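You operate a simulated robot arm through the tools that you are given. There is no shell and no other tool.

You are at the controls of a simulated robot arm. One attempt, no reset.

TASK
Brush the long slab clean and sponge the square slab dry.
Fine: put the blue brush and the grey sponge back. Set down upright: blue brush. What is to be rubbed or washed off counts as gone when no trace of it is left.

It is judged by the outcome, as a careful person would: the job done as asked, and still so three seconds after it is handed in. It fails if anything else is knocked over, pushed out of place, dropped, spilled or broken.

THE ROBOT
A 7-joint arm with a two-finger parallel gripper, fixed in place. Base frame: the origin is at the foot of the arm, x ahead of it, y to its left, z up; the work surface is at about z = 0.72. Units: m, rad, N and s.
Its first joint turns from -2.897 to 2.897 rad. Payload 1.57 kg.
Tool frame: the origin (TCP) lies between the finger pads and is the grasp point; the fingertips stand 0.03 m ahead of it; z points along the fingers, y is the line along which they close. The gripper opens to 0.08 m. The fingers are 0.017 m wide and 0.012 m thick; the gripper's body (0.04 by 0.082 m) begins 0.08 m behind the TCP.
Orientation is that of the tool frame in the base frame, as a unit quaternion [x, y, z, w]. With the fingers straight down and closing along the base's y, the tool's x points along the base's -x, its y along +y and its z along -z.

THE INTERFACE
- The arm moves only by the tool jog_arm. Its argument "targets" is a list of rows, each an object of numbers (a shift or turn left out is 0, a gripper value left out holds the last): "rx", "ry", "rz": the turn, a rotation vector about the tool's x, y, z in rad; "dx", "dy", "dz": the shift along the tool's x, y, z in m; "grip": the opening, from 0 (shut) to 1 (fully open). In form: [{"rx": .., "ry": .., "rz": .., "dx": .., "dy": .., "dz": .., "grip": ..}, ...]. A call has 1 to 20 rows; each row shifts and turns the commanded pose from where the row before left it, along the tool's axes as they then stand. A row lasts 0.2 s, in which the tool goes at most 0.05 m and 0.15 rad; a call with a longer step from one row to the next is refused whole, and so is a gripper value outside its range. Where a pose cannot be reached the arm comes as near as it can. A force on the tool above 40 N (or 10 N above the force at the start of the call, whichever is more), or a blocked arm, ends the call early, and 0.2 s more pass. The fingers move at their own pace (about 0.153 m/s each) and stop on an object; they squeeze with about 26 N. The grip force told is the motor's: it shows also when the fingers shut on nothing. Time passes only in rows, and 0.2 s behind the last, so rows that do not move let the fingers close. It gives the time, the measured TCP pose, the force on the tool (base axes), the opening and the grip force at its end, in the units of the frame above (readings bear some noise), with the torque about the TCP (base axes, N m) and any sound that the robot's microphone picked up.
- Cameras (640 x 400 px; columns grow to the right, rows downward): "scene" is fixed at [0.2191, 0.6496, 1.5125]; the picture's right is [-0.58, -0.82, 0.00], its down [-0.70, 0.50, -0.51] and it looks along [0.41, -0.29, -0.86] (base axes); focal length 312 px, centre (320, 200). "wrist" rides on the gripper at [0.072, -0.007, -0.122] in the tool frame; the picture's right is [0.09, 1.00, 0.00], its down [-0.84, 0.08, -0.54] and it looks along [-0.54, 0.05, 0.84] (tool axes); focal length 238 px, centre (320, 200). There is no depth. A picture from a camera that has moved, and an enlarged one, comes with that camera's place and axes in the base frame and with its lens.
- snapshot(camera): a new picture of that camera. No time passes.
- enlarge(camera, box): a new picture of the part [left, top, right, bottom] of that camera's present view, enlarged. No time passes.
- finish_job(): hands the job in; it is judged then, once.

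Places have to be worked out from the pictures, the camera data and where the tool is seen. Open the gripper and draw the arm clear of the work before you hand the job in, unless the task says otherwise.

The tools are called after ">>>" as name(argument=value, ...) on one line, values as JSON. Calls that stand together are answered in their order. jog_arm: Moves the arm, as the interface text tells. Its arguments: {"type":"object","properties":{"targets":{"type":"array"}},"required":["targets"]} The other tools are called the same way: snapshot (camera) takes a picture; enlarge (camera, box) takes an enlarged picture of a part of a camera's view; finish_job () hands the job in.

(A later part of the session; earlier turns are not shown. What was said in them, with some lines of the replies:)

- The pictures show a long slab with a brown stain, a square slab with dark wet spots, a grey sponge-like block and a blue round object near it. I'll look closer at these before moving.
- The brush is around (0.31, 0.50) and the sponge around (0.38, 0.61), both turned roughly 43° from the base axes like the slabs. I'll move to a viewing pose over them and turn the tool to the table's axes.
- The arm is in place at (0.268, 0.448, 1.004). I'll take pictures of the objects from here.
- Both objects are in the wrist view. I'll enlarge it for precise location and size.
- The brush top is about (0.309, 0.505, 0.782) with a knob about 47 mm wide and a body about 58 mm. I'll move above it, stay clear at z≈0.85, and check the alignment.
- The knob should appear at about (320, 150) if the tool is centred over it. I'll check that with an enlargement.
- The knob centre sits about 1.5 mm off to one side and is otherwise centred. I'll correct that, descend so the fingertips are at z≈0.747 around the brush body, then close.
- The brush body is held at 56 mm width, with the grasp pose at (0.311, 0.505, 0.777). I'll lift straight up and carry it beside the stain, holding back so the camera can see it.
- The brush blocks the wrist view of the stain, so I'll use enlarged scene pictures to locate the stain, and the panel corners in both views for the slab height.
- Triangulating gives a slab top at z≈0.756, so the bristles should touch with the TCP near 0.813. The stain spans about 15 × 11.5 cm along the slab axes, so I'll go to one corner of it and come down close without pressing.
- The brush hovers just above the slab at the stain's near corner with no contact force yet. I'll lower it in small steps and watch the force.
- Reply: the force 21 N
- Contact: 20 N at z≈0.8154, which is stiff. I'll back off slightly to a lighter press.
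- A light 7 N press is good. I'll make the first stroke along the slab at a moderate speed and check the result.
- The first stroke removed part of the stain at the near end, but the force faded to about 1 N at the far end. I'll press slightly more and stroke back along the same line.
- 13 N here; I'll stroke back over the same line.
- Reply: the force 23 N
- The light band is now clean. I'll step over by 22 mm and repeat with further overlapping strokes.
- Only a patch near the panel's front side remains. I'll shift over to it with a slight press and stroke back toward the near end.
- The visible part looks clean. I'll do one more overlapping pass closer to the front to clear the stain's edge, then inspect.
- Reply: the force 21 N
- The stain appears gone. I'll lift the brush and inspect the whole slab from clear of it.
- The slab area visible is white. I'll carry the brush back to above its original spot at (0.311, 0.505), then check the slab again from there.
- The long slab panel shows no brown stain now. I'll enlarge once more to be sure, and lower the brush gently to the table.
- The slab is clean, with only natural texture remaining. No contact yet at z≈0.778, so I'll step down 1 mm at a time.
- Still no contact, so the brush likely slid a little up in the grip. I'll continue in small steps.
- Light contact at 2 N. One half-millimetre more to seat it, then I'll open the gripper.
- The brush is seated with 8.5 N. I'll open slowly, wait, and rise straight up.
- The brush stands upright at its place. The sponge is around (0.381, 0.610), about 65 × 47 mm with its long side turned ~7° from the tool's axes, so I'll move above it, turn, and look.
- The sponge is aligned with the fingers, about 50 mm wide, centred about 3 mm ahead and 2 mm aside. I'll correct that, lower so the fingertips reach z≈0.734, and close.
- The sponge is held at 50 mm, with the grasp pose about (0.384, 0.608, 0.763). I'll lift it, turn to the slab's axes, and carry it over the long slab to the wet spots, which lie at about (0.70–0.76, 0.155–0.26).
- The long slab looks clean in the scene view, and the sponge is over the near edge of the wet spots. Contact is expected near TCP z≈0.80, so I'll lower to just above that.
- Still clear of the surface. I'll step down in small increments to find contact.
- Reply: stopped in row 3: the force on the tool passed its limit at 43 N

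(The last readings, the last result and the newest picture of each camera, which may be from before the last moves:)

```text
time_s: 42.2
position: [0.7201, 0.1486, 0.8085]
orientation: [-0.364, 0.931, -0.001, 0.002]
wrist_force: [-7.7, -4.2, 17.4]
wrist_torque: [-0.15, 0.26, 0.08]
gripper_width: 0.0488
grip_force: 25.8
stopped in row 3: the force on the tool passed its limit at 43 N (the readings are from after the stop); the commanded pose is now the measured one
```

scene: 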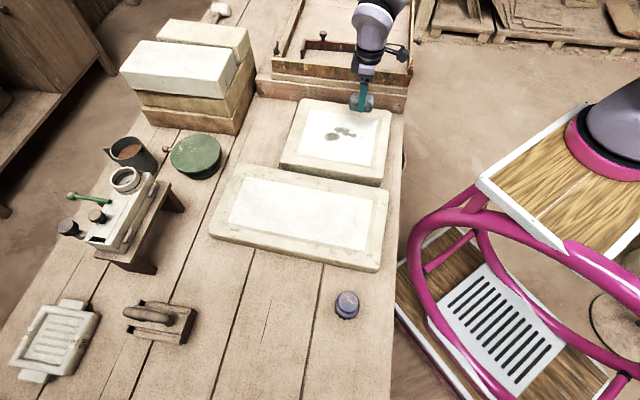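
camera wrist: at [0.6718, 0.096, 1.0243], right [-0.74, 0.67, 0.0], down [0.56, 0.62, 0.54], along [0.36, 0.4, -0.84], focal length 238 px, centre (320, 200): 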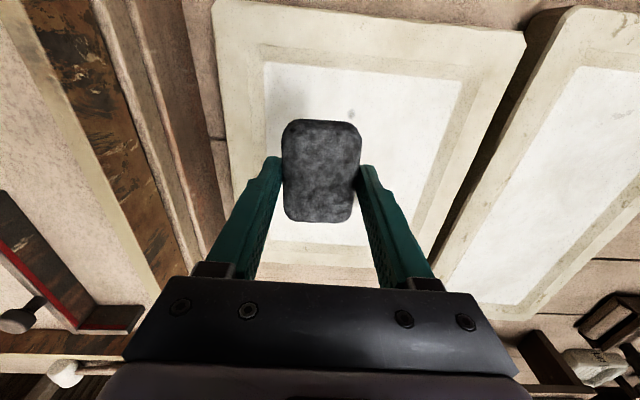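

Contact came at z≈0.8085 with a brief peak of 43 N, and the call stopped. I'll ease off slightly and check the force.

>>> jog_arm(targets=[{"dz": -0.0005, "grip": 0}, {}])

>>> enlarge(camera="scene", box=[270, 80, 410, 190])

>>> snapshot(camera="wrist")

```text
time_s: 42.8
position: [0.72, 0.1498, 0.8101]
orientation: [-0.364, 0.931, 0.0, 0.002]
wrist_force: [-5.1, -1.9, 13.0]
wrist_torque: [-0.06, 0.15, 0.04]
gripper_width: 0.0492
grip_force: 26.2
```

```text
3.64 times, centred on (340, 135) of scene
camera zoom: at [0.2191, 0.6496, 1.5125], right [-0.58, -0.82, 0.0], down [-0.7, 0.5, -0.51], along [0.41, -0.29, -0.86], focal length 1135 px, centre (247, 436)
```

zoom: 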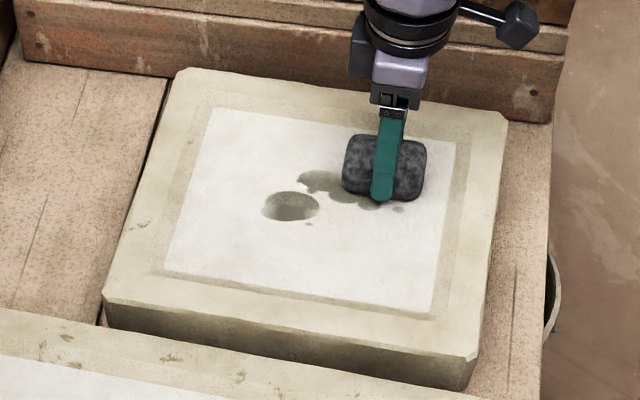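

```text
taken
camera wrist: at [0.6723, 0.0966, 0.9302], right [-0.74, 0.67, 0.0], down [0.56, 0.62, 0.54], along [0.37, 0.4, -0.84], focal length 238 px, centre (320, 200)
```

wrist: 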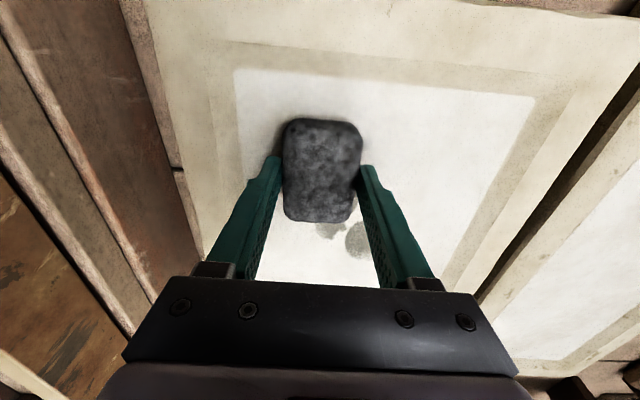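

13 N press, sponge sitting flat on the slab. I'll make the first wipe along the slab over the upper spots.

>>> jog_arm(targets=[{"dx": -0.01, "grip": 0}, {"dx": -0.02}, {"dx": -0.02}, {"dx": -0.02}, {"dx": -0.02}, {"dx": -0.01}, {}])

>>> enlarge(camera="scene", box=[270, 80, 410, 190])

```text
time_s: 44.4
position: [0.7939, 0.2179, 0.8098]
orientation: [-0.363, 0.932, -0.001, 0.001]
wrist_force: [-3.8, -5.2, 9.0]
wrist_torque: [-0.15, 0.1, 0.07]
gripper_width: 0.0487
grip_force: 26.0
```

```text
3.64 times, centred on (340, 135) of scene
camera zoom: at [0.2191, 0.6496, 1.5125], right [-0.58, -0.82, 0.0], down [-0.7, 0.5, -0.51], along [0.41, -0.29, -0.86], focal length 1135 px, centre (247, 436)
```

zoom: 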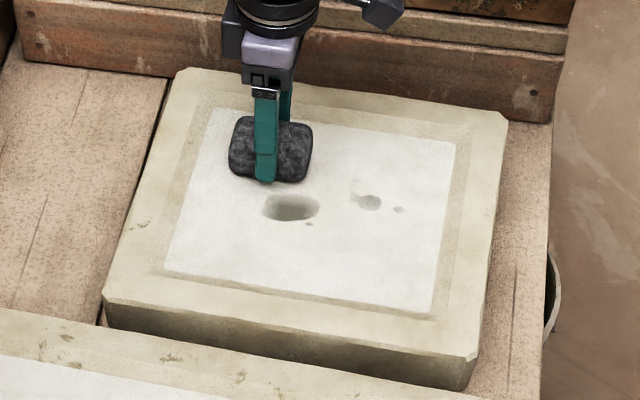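

The upper spots were soaked up. I'll shift 30 mm toward the remaining spots and wipe back.

>>> jog_arm(targets=[{"dy": 0.015, "grip": 0}, {"dy": 0.015}, {"dx": 0.02}, {"dx": 0.02}, {"dx": 0.02}, {"dx": 0.02}, {"dx": 0.02}, {"dx": 0.015}, {}])

>>> enlarge(camera="scene", box=[270, 80, 410, 190])

```text
time_s: 46.4
position: [0.6894, 0.1619, 0.8098]
orientation: [-0.364, 0.931, -0.001, 0.002]
wrist_force: [10.5, 10.1, 23.9]
wrist_torque: [0.36, -0.25, 0.05]
gripper_width: 0.0485
grip_force: 26.2
```

```text
3.64 times, centred on (340, 135) of scene
camera zoom: at [0.2191, 0.6496, 1.5125], right [-0.58, -0.82, 0.0], down [-0.7, 0.5, -0.51], along [0.41, -0.29, -0.86], focal length 1135 px, centre (247, 436)
```

zoom: 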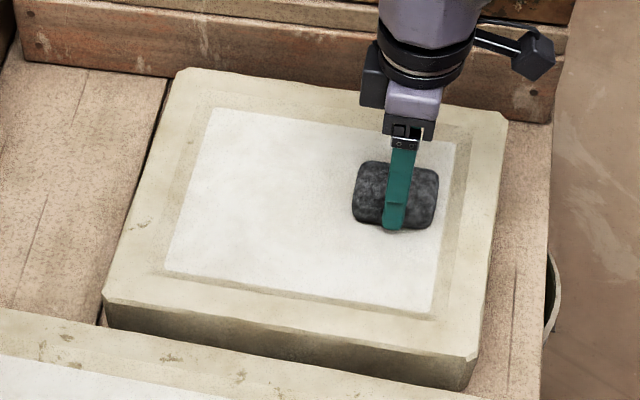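

Nearly everything is dry. I'll ease the press slightly and make one more pass over to reveal and cover the area under the sponge.

>>> jog_arm(targets=[{"dz": -0.0004, "grip": 0}, {"dx": -0.01, "dy": 0.008}, {"dx": -0.02, "dy": 0.004}, {"dx": -0.02}, {"dx": -0.02}, {"dx": -0.02}, {"dx": -0.02}, {}])

>>> enlarge(camera="scene", box=[270, 80, 410, 190])

```text
time_s: 47.0
position: [0.6901, 0.1639, 0.8092]
orientation: [-0.359, 0.933, -0.004, -0.003]
wrist_force: [-5.0, -6.1, 16.9]
wrist_torque: [0.21, -0.11, 0.04]
gripper_width: 0.0488
grip_force: 26.0
stopped in row 2: the force on the tool passed its limit at 47 N (the readings are from after the stop); the commanded pose is now the measured one
```

```text
3.64 times, centred on (340, 135) of scene
camera zoom: at [0.2191, 0.6496, 1.5125], right [-0.58, -0.82, 0.0], down [-0.7, 0.5, -0.51], along [0.41, -0.29, -0.86], focal length 1135 px, centre (247, 436)
```

zoom: 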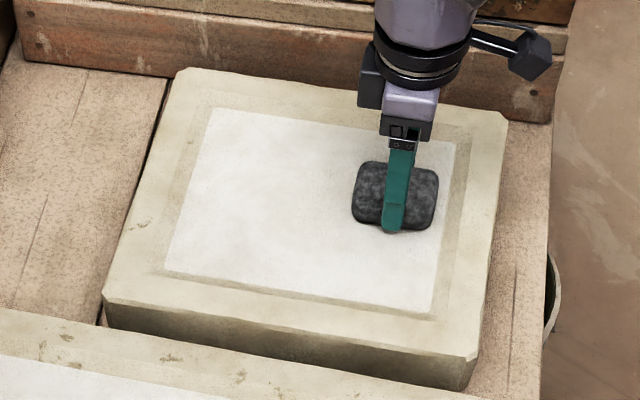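

A friction spike stopped that move; nothing appears disturbed. I'll lift the sponge off gently and inspect the slab.

>>> jog_arm(targets=[{"dz": -0.005, "grip": 0}, {"dz": -0.015}, {"dz": -0.03}, {"dz": -0.03}, {}])

>>> enlarge(camera="scene", box=[270, 80, 410, 190])

>>> snapshot(camera="wrist")

```text
time_s: 48.2
position: [0.6904, 0.1635, 0.8888]
orientation: [-0.36, 0.933, -0.004, -0.004]
wrist_force: [0.3, -0.3, 0.4]
wrist_torque: [0.01, 0.01, -0.01]
gripper_width: 0.0484
grip_force: 26.0
```

```text
3.64 times, centred on (340, 135) of scene
camera zoom: at [0.2191, 0.6496, 1.5125], right [-0.58, -0.82, 0.0], down [-0.7, 0.5, -0.51], along [0.41, -0.29, -0.86], focal length 1135 px, centre (247, 436)
```

zoom: 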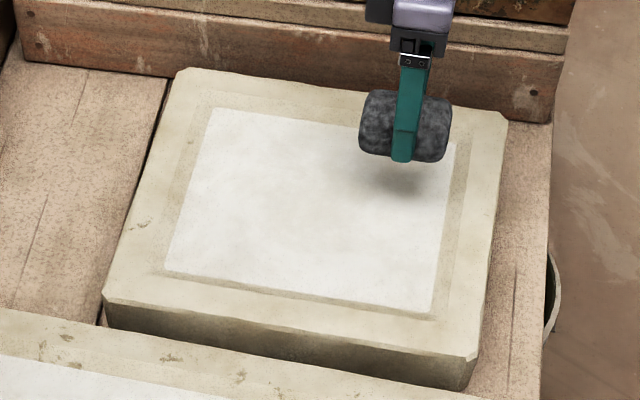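

```text
taken
camera wrist: at [0.6424, 0.1124, 1.0105], right [-0.74, 0.68, 0.0], down [0.57, 0.62, 0.53], along [0.36, 0.39, -0.85], focal length 238 px, centre (320, 200)
```

wrist: 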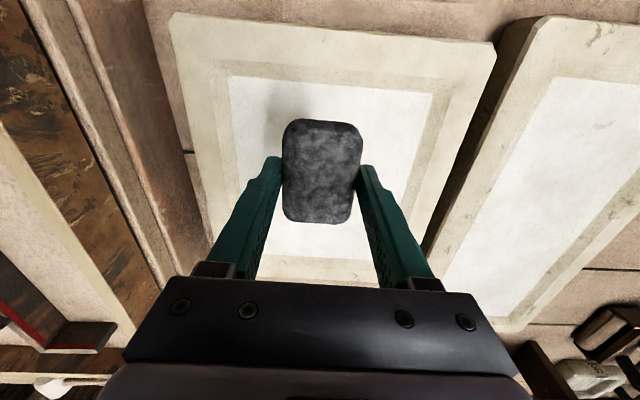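

The square slab looks dry. I'll level the small tilt, then carry the sponge back toward its spot at (0.384, 0.608), staying high, and check both slabs on the way.

>>> jog_arm(targets=[{"rx": -0.0045, "ry": -0.0103, "grip": 0}, {"dx": -0.006, "dy": 0.0446}, {"dx": -0.006, "dy": 0.0446}, {"dx": -0.006, "dy": 0.0446}, {"dx": -0.006, "dy": 0.0446}, {"dx": -0.006, "dy": 0.0446}, {"dx": -0.006, "dy": 0.0446}, {"dx": -0.006, "dy": 0.0446}, {"dx": -0.006, "dy": 0.0446}, {"dx": -0.006, "dy": 0.0446}, {"dx": -0.006, "dy": 0.0446}, {"dx": -0.006, "dy": 0.0446}, {"dx": -0.006, "dy": 0.0446}, {"rz": 0.106}, {}])

>>> enlarge(camera="scene", box=[280, 90, 400, 180])

>>> snapshot(camera="scene")

>>> snapshot(camera="wrist")

```text
time_s: 51.4
position: [0.3844, 0.6115, 0.8878]
orientation: [-0.31, 0.951, 0.0, 0.0]
wrist_force: [-0.1, 0.3, -0.3]
wrist_torque: [0.0, -0.01, 0.0]
gripper_width: 0.0487
grip_force: 26.3
```

```text
4.44 times, centred on (340, 135) of scene
camera zoom: at [0.2191, 0.6496, 1.5125], right [-0.58, -0.82, 0.0], down [-0.7, 0.5, -0.51], along [0.41, -0.29, -0.86], focal length 1387 px, centre (231, 489)
```

zoom: 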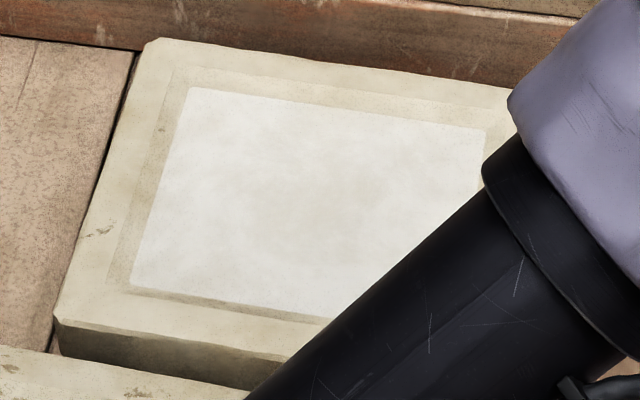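

```text
taken
```

scene: 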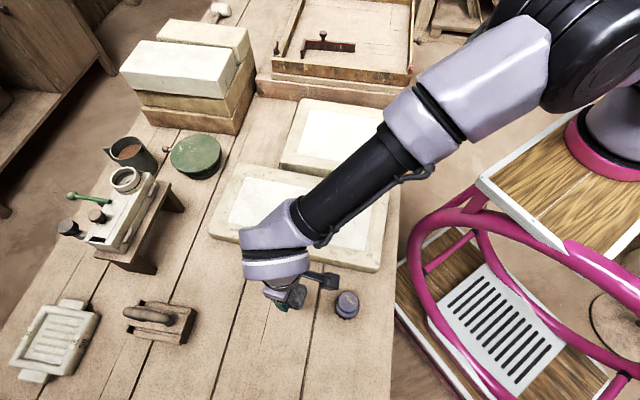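

```text
taken
camera wrist: at [0.3305, 0.5625, 1.009], right [-0.66, 0.75, 0.0], down [0.63, 0.56, 0.54], along [0.41, 0.36, -0.84], focal length 238 px, centre (320, 200)
```

wrist: 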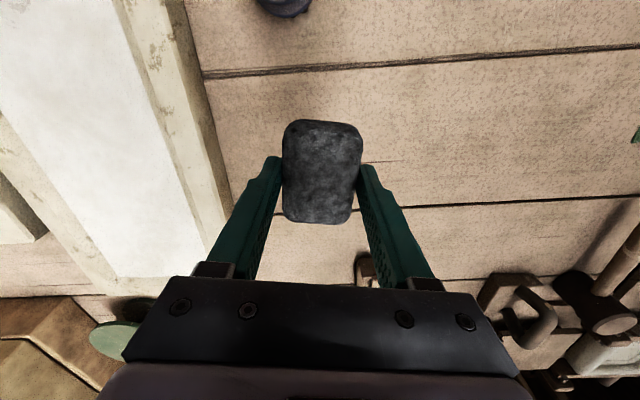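

The square slab is dry. I'm 3 mm off the original sponge spot, so I'll correct that and lower to just above the table.

>>> jog_arm(targets=[{"dx": 0.0018, "dy": -0.0024, "dz": 0.03, "grip": 0}, {"dz": 0.03}, {"dz": 0.03}, {"dz": 0.02}, {"dz": 0.008}, {}])

```text
time_s: 52.8
position: [0.3841, 0.6073, 0.7717]
orientation: [-0.31, 0.951, 0.0, 0.0]
wrist_force: [0.1, 0.1, 0.1]
wrist_torque: [0.02, 0.01, -0.02]
gripper_width: 0.0489
grip_force: 26.0
```

No contact at 0.772. I'll step down carefully toward the original grasp height.

>>> jog_arm(targets=[{"dz": 0.002, "grip": 0}, {"dz": 0.002}, {}])

```text
time_s: 53.6
position: [0.3842, 0.6065, 0.7652]
orientation: [-0.31, 0.951, 0.001, 0.0]
wrist_force: [-0.2, 0.5, 0.0]
wrist_torque: [-0.02, -0.02, 0.0]
gripper_width: 0.0489
grip_force: 25.6
```

>>> jog_arm(targets=[{"dz": 0.0015, "grip": 0}, {}])

```text
time_s: 54.2
position: [0.3845, 0.6078, 0.7653]
orientation: [-0.31, 0.951, 0.0, 0.001]
wrist_force: [0.3, 0.2, -0.4]
wrist_torque: [-0.03, 0.01, 0.0]
gripper_width: 0.0489
grip_force: 25.3
```

Still no contact; continuing in 1 mm steps.

>>> jog_arm(targets=[{"dz": 0.001, "grip": 0}, {}])

```text
time_s: 54.8
position: [0.3852, 0.6073, 0.763]
orientation: [-0.31, 0.951, 0.001, 0.001]
wrist_force: [-0.2, -0.8, -0.9]
wrist_torque: [-0.01, 0.02, 0.01]
gripper_width: 0.0487
grip_force: 25.9
```

>>> jog_arm(targets=[{"dz": 0.001, "grip": 0}, {}])

```text
time_s: 55.4
position: [0.3853, 0.607, 0.7625]
orientation: [-0.309, 0.951, 0.001, 0.001]
wrist_force: [0.5, 0.0, 0.2]
wrist_torque: [-0.02, 0.03, 0.04]
gripper_width: 0.0488
grip_force: 25.8
```

No contact yet at 0.7625, meaning the sponge slid up slightly in the grip. Two more careful steps.

>>> jog_arm(targets=[{"dz": 0.001, "grip": 0}, {}])

```text
time_s: 56.0
position: [0.3855, 0.6076, 0.7623]
orientation: [-0.31, 0.951, 0.001, 0.001]
wrist_force: [-0.5, -1.8, 6.2]
wrist_torque: [-0.18, 0.19, 0.09]
gripper_width: 0.0488
grip_force: 25.7
```

Contact at 6 N, with the near edge touching first, so it is slightly tilted in the grip. I'll press a half millimetre to seat it, then release.

>>> jog_arm(targets=[{"dz": 0.0006, "grip": 0}, {}])

```text
time_s: 56.6
position: [0.3851, 0.6071, 0.7617]
orientation: [-0.31, 0.951, 0.002, 0.002]
wrist_force: [-0.1, -1.7, 12.6]
wrist_torque: [-0.26, 0.18, -0.02]
gripper_width: 0.0488
grip_force: 25.6
```

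Seated with 12 N. I'll open the gripper and rise straight up.

>>> jog_arm(targets=[{"grip": 0.65}, {"grip": 0.8}, {"grip": 1}, {"grip": 1}, {"dz": -0.015}, {"dz": -0.03}, {"dz": -0.04}, {"dz": -0.04}, {"dz": -0.04}, {}])

>>> snapshot(camera="wrist")

>>> enlarge(camera="scene", box=[250, 250, 400, 340])

```text
time_s: 58.8
position: [0.3863, 0.6067, 0.9258]
orientation: [-0.31, 0.951, 0.0, 0.001]
wrist_force: [-0.6, 1.2, 0.0]
wrist_torque: [-0.01, 0.02, 0.0]
gripper_width: 0.0798
grip_force: 0.2
```

```text
taken
camera wrist: at [0.3317, 0.5593, 1.0468], right [-0.66, 0.75, 0.0], down [0.63, 0.56, 0.54], along [0.41, 0.36, -0.84], focal length 238 px, centre (320, 200)
```

wrist: 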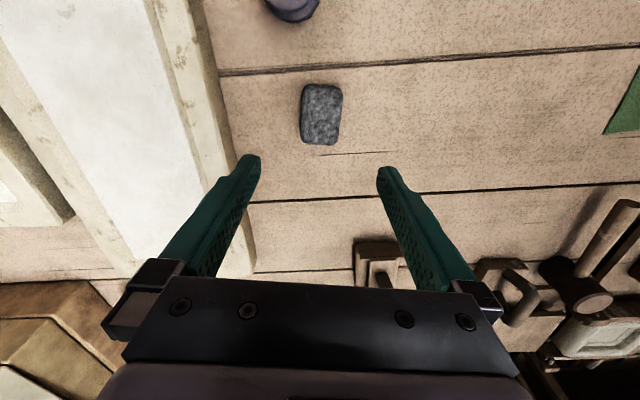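

```text
4.27 times, centred on (325, 295) of scene
camera zoom: at [0.2191, 0.6496, 1.5125], right [-0.58, -0.82, 0.0], down [-0.7, 0.5, -0.51], along [0.41, -0.29, -0.86], focal length 1331 px, centre (299, -205)
```

zoom: 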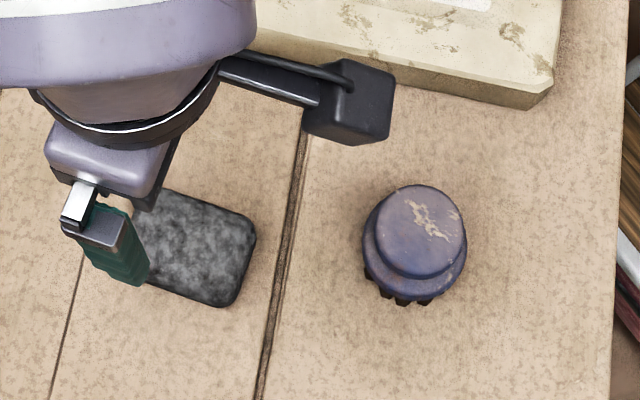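

Both tools stand in place. I'll raise the arm and draw it back to the start pose so I can inspect the whole scene.

>>> jog_arm(targets=[{"dz": -0.04, "grip": 1}, {"dz": -0.04}, {"dz": -0.03}, {"dx": 0.0155, "dy": -0.0429}, {"dx": 0.0155, "dy": -0.0429}, {"dx": 0.0155, "dy": -0.0429}, {"dx": 0.0155, "dy": -0.0429}, {"dx": 0.0155, "dy": -0.0429}, {"dx": 0.0155, "dy": -0.0429}, {"dx": 0.0155, "dy": -0.0429}, {"dx": 0.0155, "dy": -0.0429}, {"dx": 0.0155, "dy": -0.0429}, {"rz": 0.126}, {"rz": 0.126}, {"rz": 0.126}, {"rz": 0.126}, {"rz": 0.126}, {}])

>>> snapshot(camera="scene")

>>> enlarge(camera="scene", box=[250, 250, 410, 350])

>>> enlarge(camera="scene", box=[200, 80, 420, 280])

>>> snapshot(camera="wrist")

```text
time_s: 62.6
position: [0.4992, 0.2119, 1.0354]
orientation: [0.001, 1.0, 0.001, 0.001]
wrist_force: [0.2, -0.6, 0.1]
wrist_torque: [0.0, -0.01, -0.01]
gripper_width: 0.08
grip_force: 0.0
```

```text
taken
```

scene: 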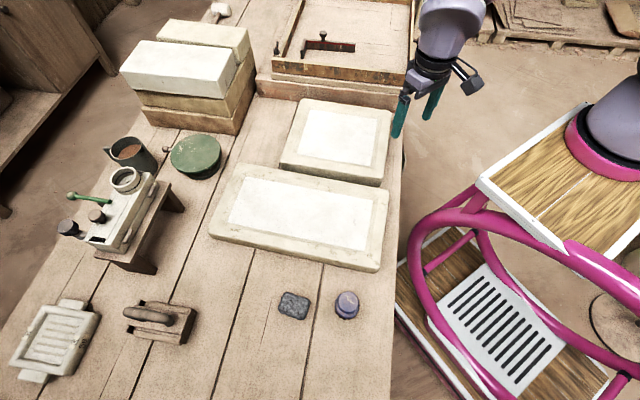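

```text
4.00 times, centred on (330, 300) of scene
camera zoom: at [0.2191, 0.6496, 1.5125], right [-0.58, -0.82, 0.0], down [-0.7, 0.5, -0.51], along [0.41, -0.29, -0.86], focal length 1248 px, centre (280, -200)
```

zoom: 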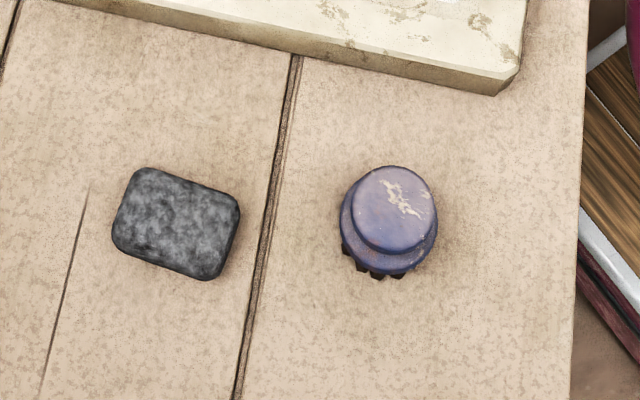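

```text
2.00 times, centred on (310, 180) of scene
camera zoom: at [0.2191, 0.6496, 1.5125], right [-0.58, -0.82, 0.0], down [-0.7, 0.5, -0.51], along [0.41, -0.29, -0.86], focal length 624 px, centre (340, 240)
```

zoom: 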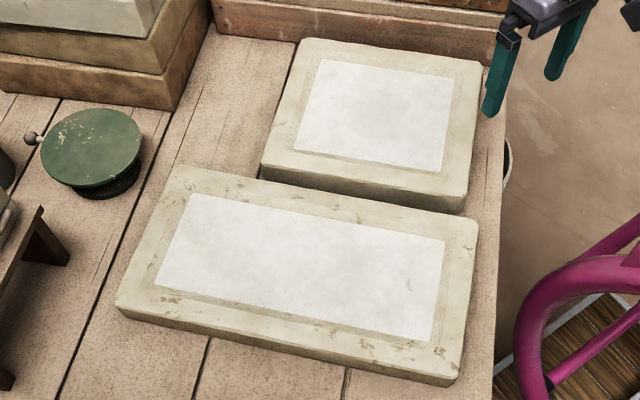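

```text
taken
camera wrist: at [0.4277, 0.2064, 1.1564], right [-0.09, 1.0, 0.0], down [0.84, 0.08, 0.54], along [0.54, 0.05, -0.84], focal length 238 px, centre (320, 200)
```

wrist: 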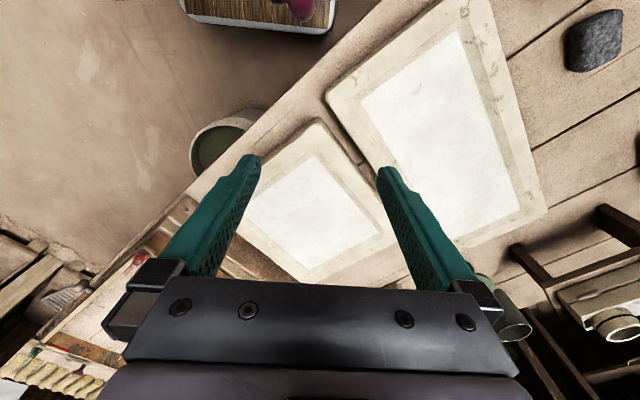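

Everything is back in place. One last close check of both panels for faint traces before handing in.

>>> enlarge(camera="scene", box=[280, 180, 370, 240])

>>> enlarge(camera="scene", box=[295, 105, 385, 170])

>>> enlarge(camera="wrist", box=[350, 20, 530, 240])

>>> enlarge(camera="wrist", box=[240, 130, 390, 280])

```text
6.67 times, centred on (325, 210) of scene
camera zoom: at [0.2191, 0.6496, 1.5125], right [-0.58, -0.82, 0.0], down [-0.7, 0.5, -0.51], along [0.41, -0.29, -0.86], focal length 2080 px, centre (287, 133)
```

zoom: 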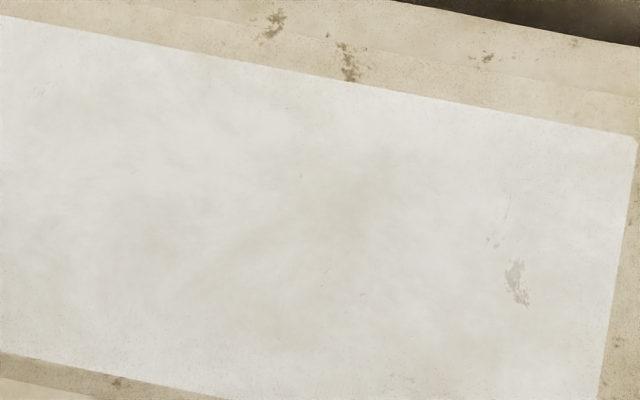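

```text
6.15 times, centred on (340, 138) of scene
camera zoom: at [0.2191, 0.6496, 1.5125], right [-0.58, -0.82, 0.0], down [-0.7, 0.5, -0.51], along [0.41, -0.29, -0.86], focal length 1920 px, centre (197, 585)
```

zoom: 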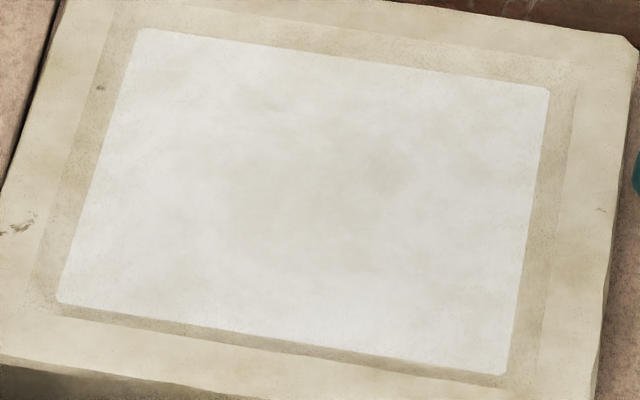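

```text
1.82 times, centred on (440, 130) of wrist
camera zoom: at [0.4277, 0.2064, 1.1564], right [-0.09, 1.0, 0.0], down [0.84, 0.08, 0.54], along [0.54, 0.05, -0.84], focal length 433 px, centre (102, 327)
```

zoom: 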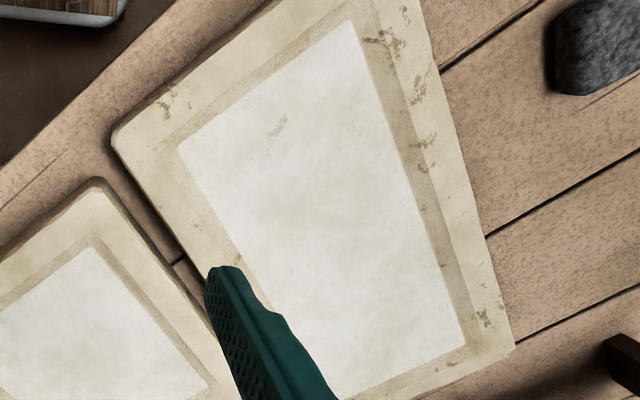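

```text
2.67 times, centred on (315, 205) of wrist
camera zoom: at [0.4277, 0.2064, 1.1564], right [-0.09, 1.0, 0.0], down [0.84, 0.08, 0.54], along [0.54, 0.05, -0.84], focal length 636 px, centre (333, 187)
```

zoom: 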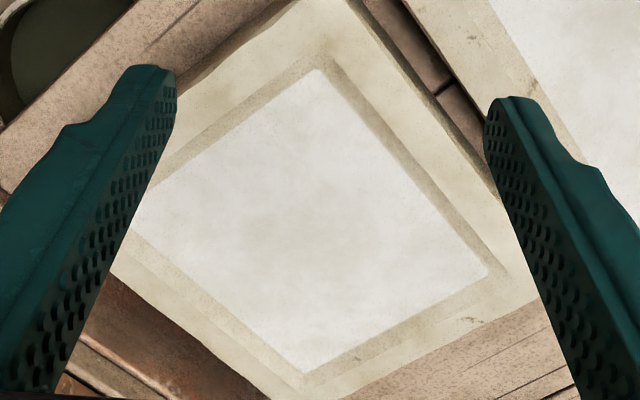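

Both panels show only their natural surface, and the faint grey scuff on the long slab is wear that was there at the start. The brush is upright and the sponge is flat, each within about 2 mm of where it began, and the arm is clear with the gripper open, so I'm handing the job in.

>>> finish_job()

```text
The job is handed in.
```

The long slab is brushed clean and the square slab is sponged dry. Close-up pictures from both cameras showed no trace of the brown stain or the wet spots.

- **Tools:** the blue brush stands upright and the grey sponge lies flat, each within about 2 mm of where it started.
- **Leftover mark:** a faint grey scuff remains on the long slab's white panel. It was there at the start and looks like wear, so I left it and did not brush over it.
- **Force stops:** while sponging, the force limit stopped the arm twice, at 43 N and 47 N. Nothing was displaced or knocked over.

I opened the gripper and drew the arm back to its starting pose before handing the job in.
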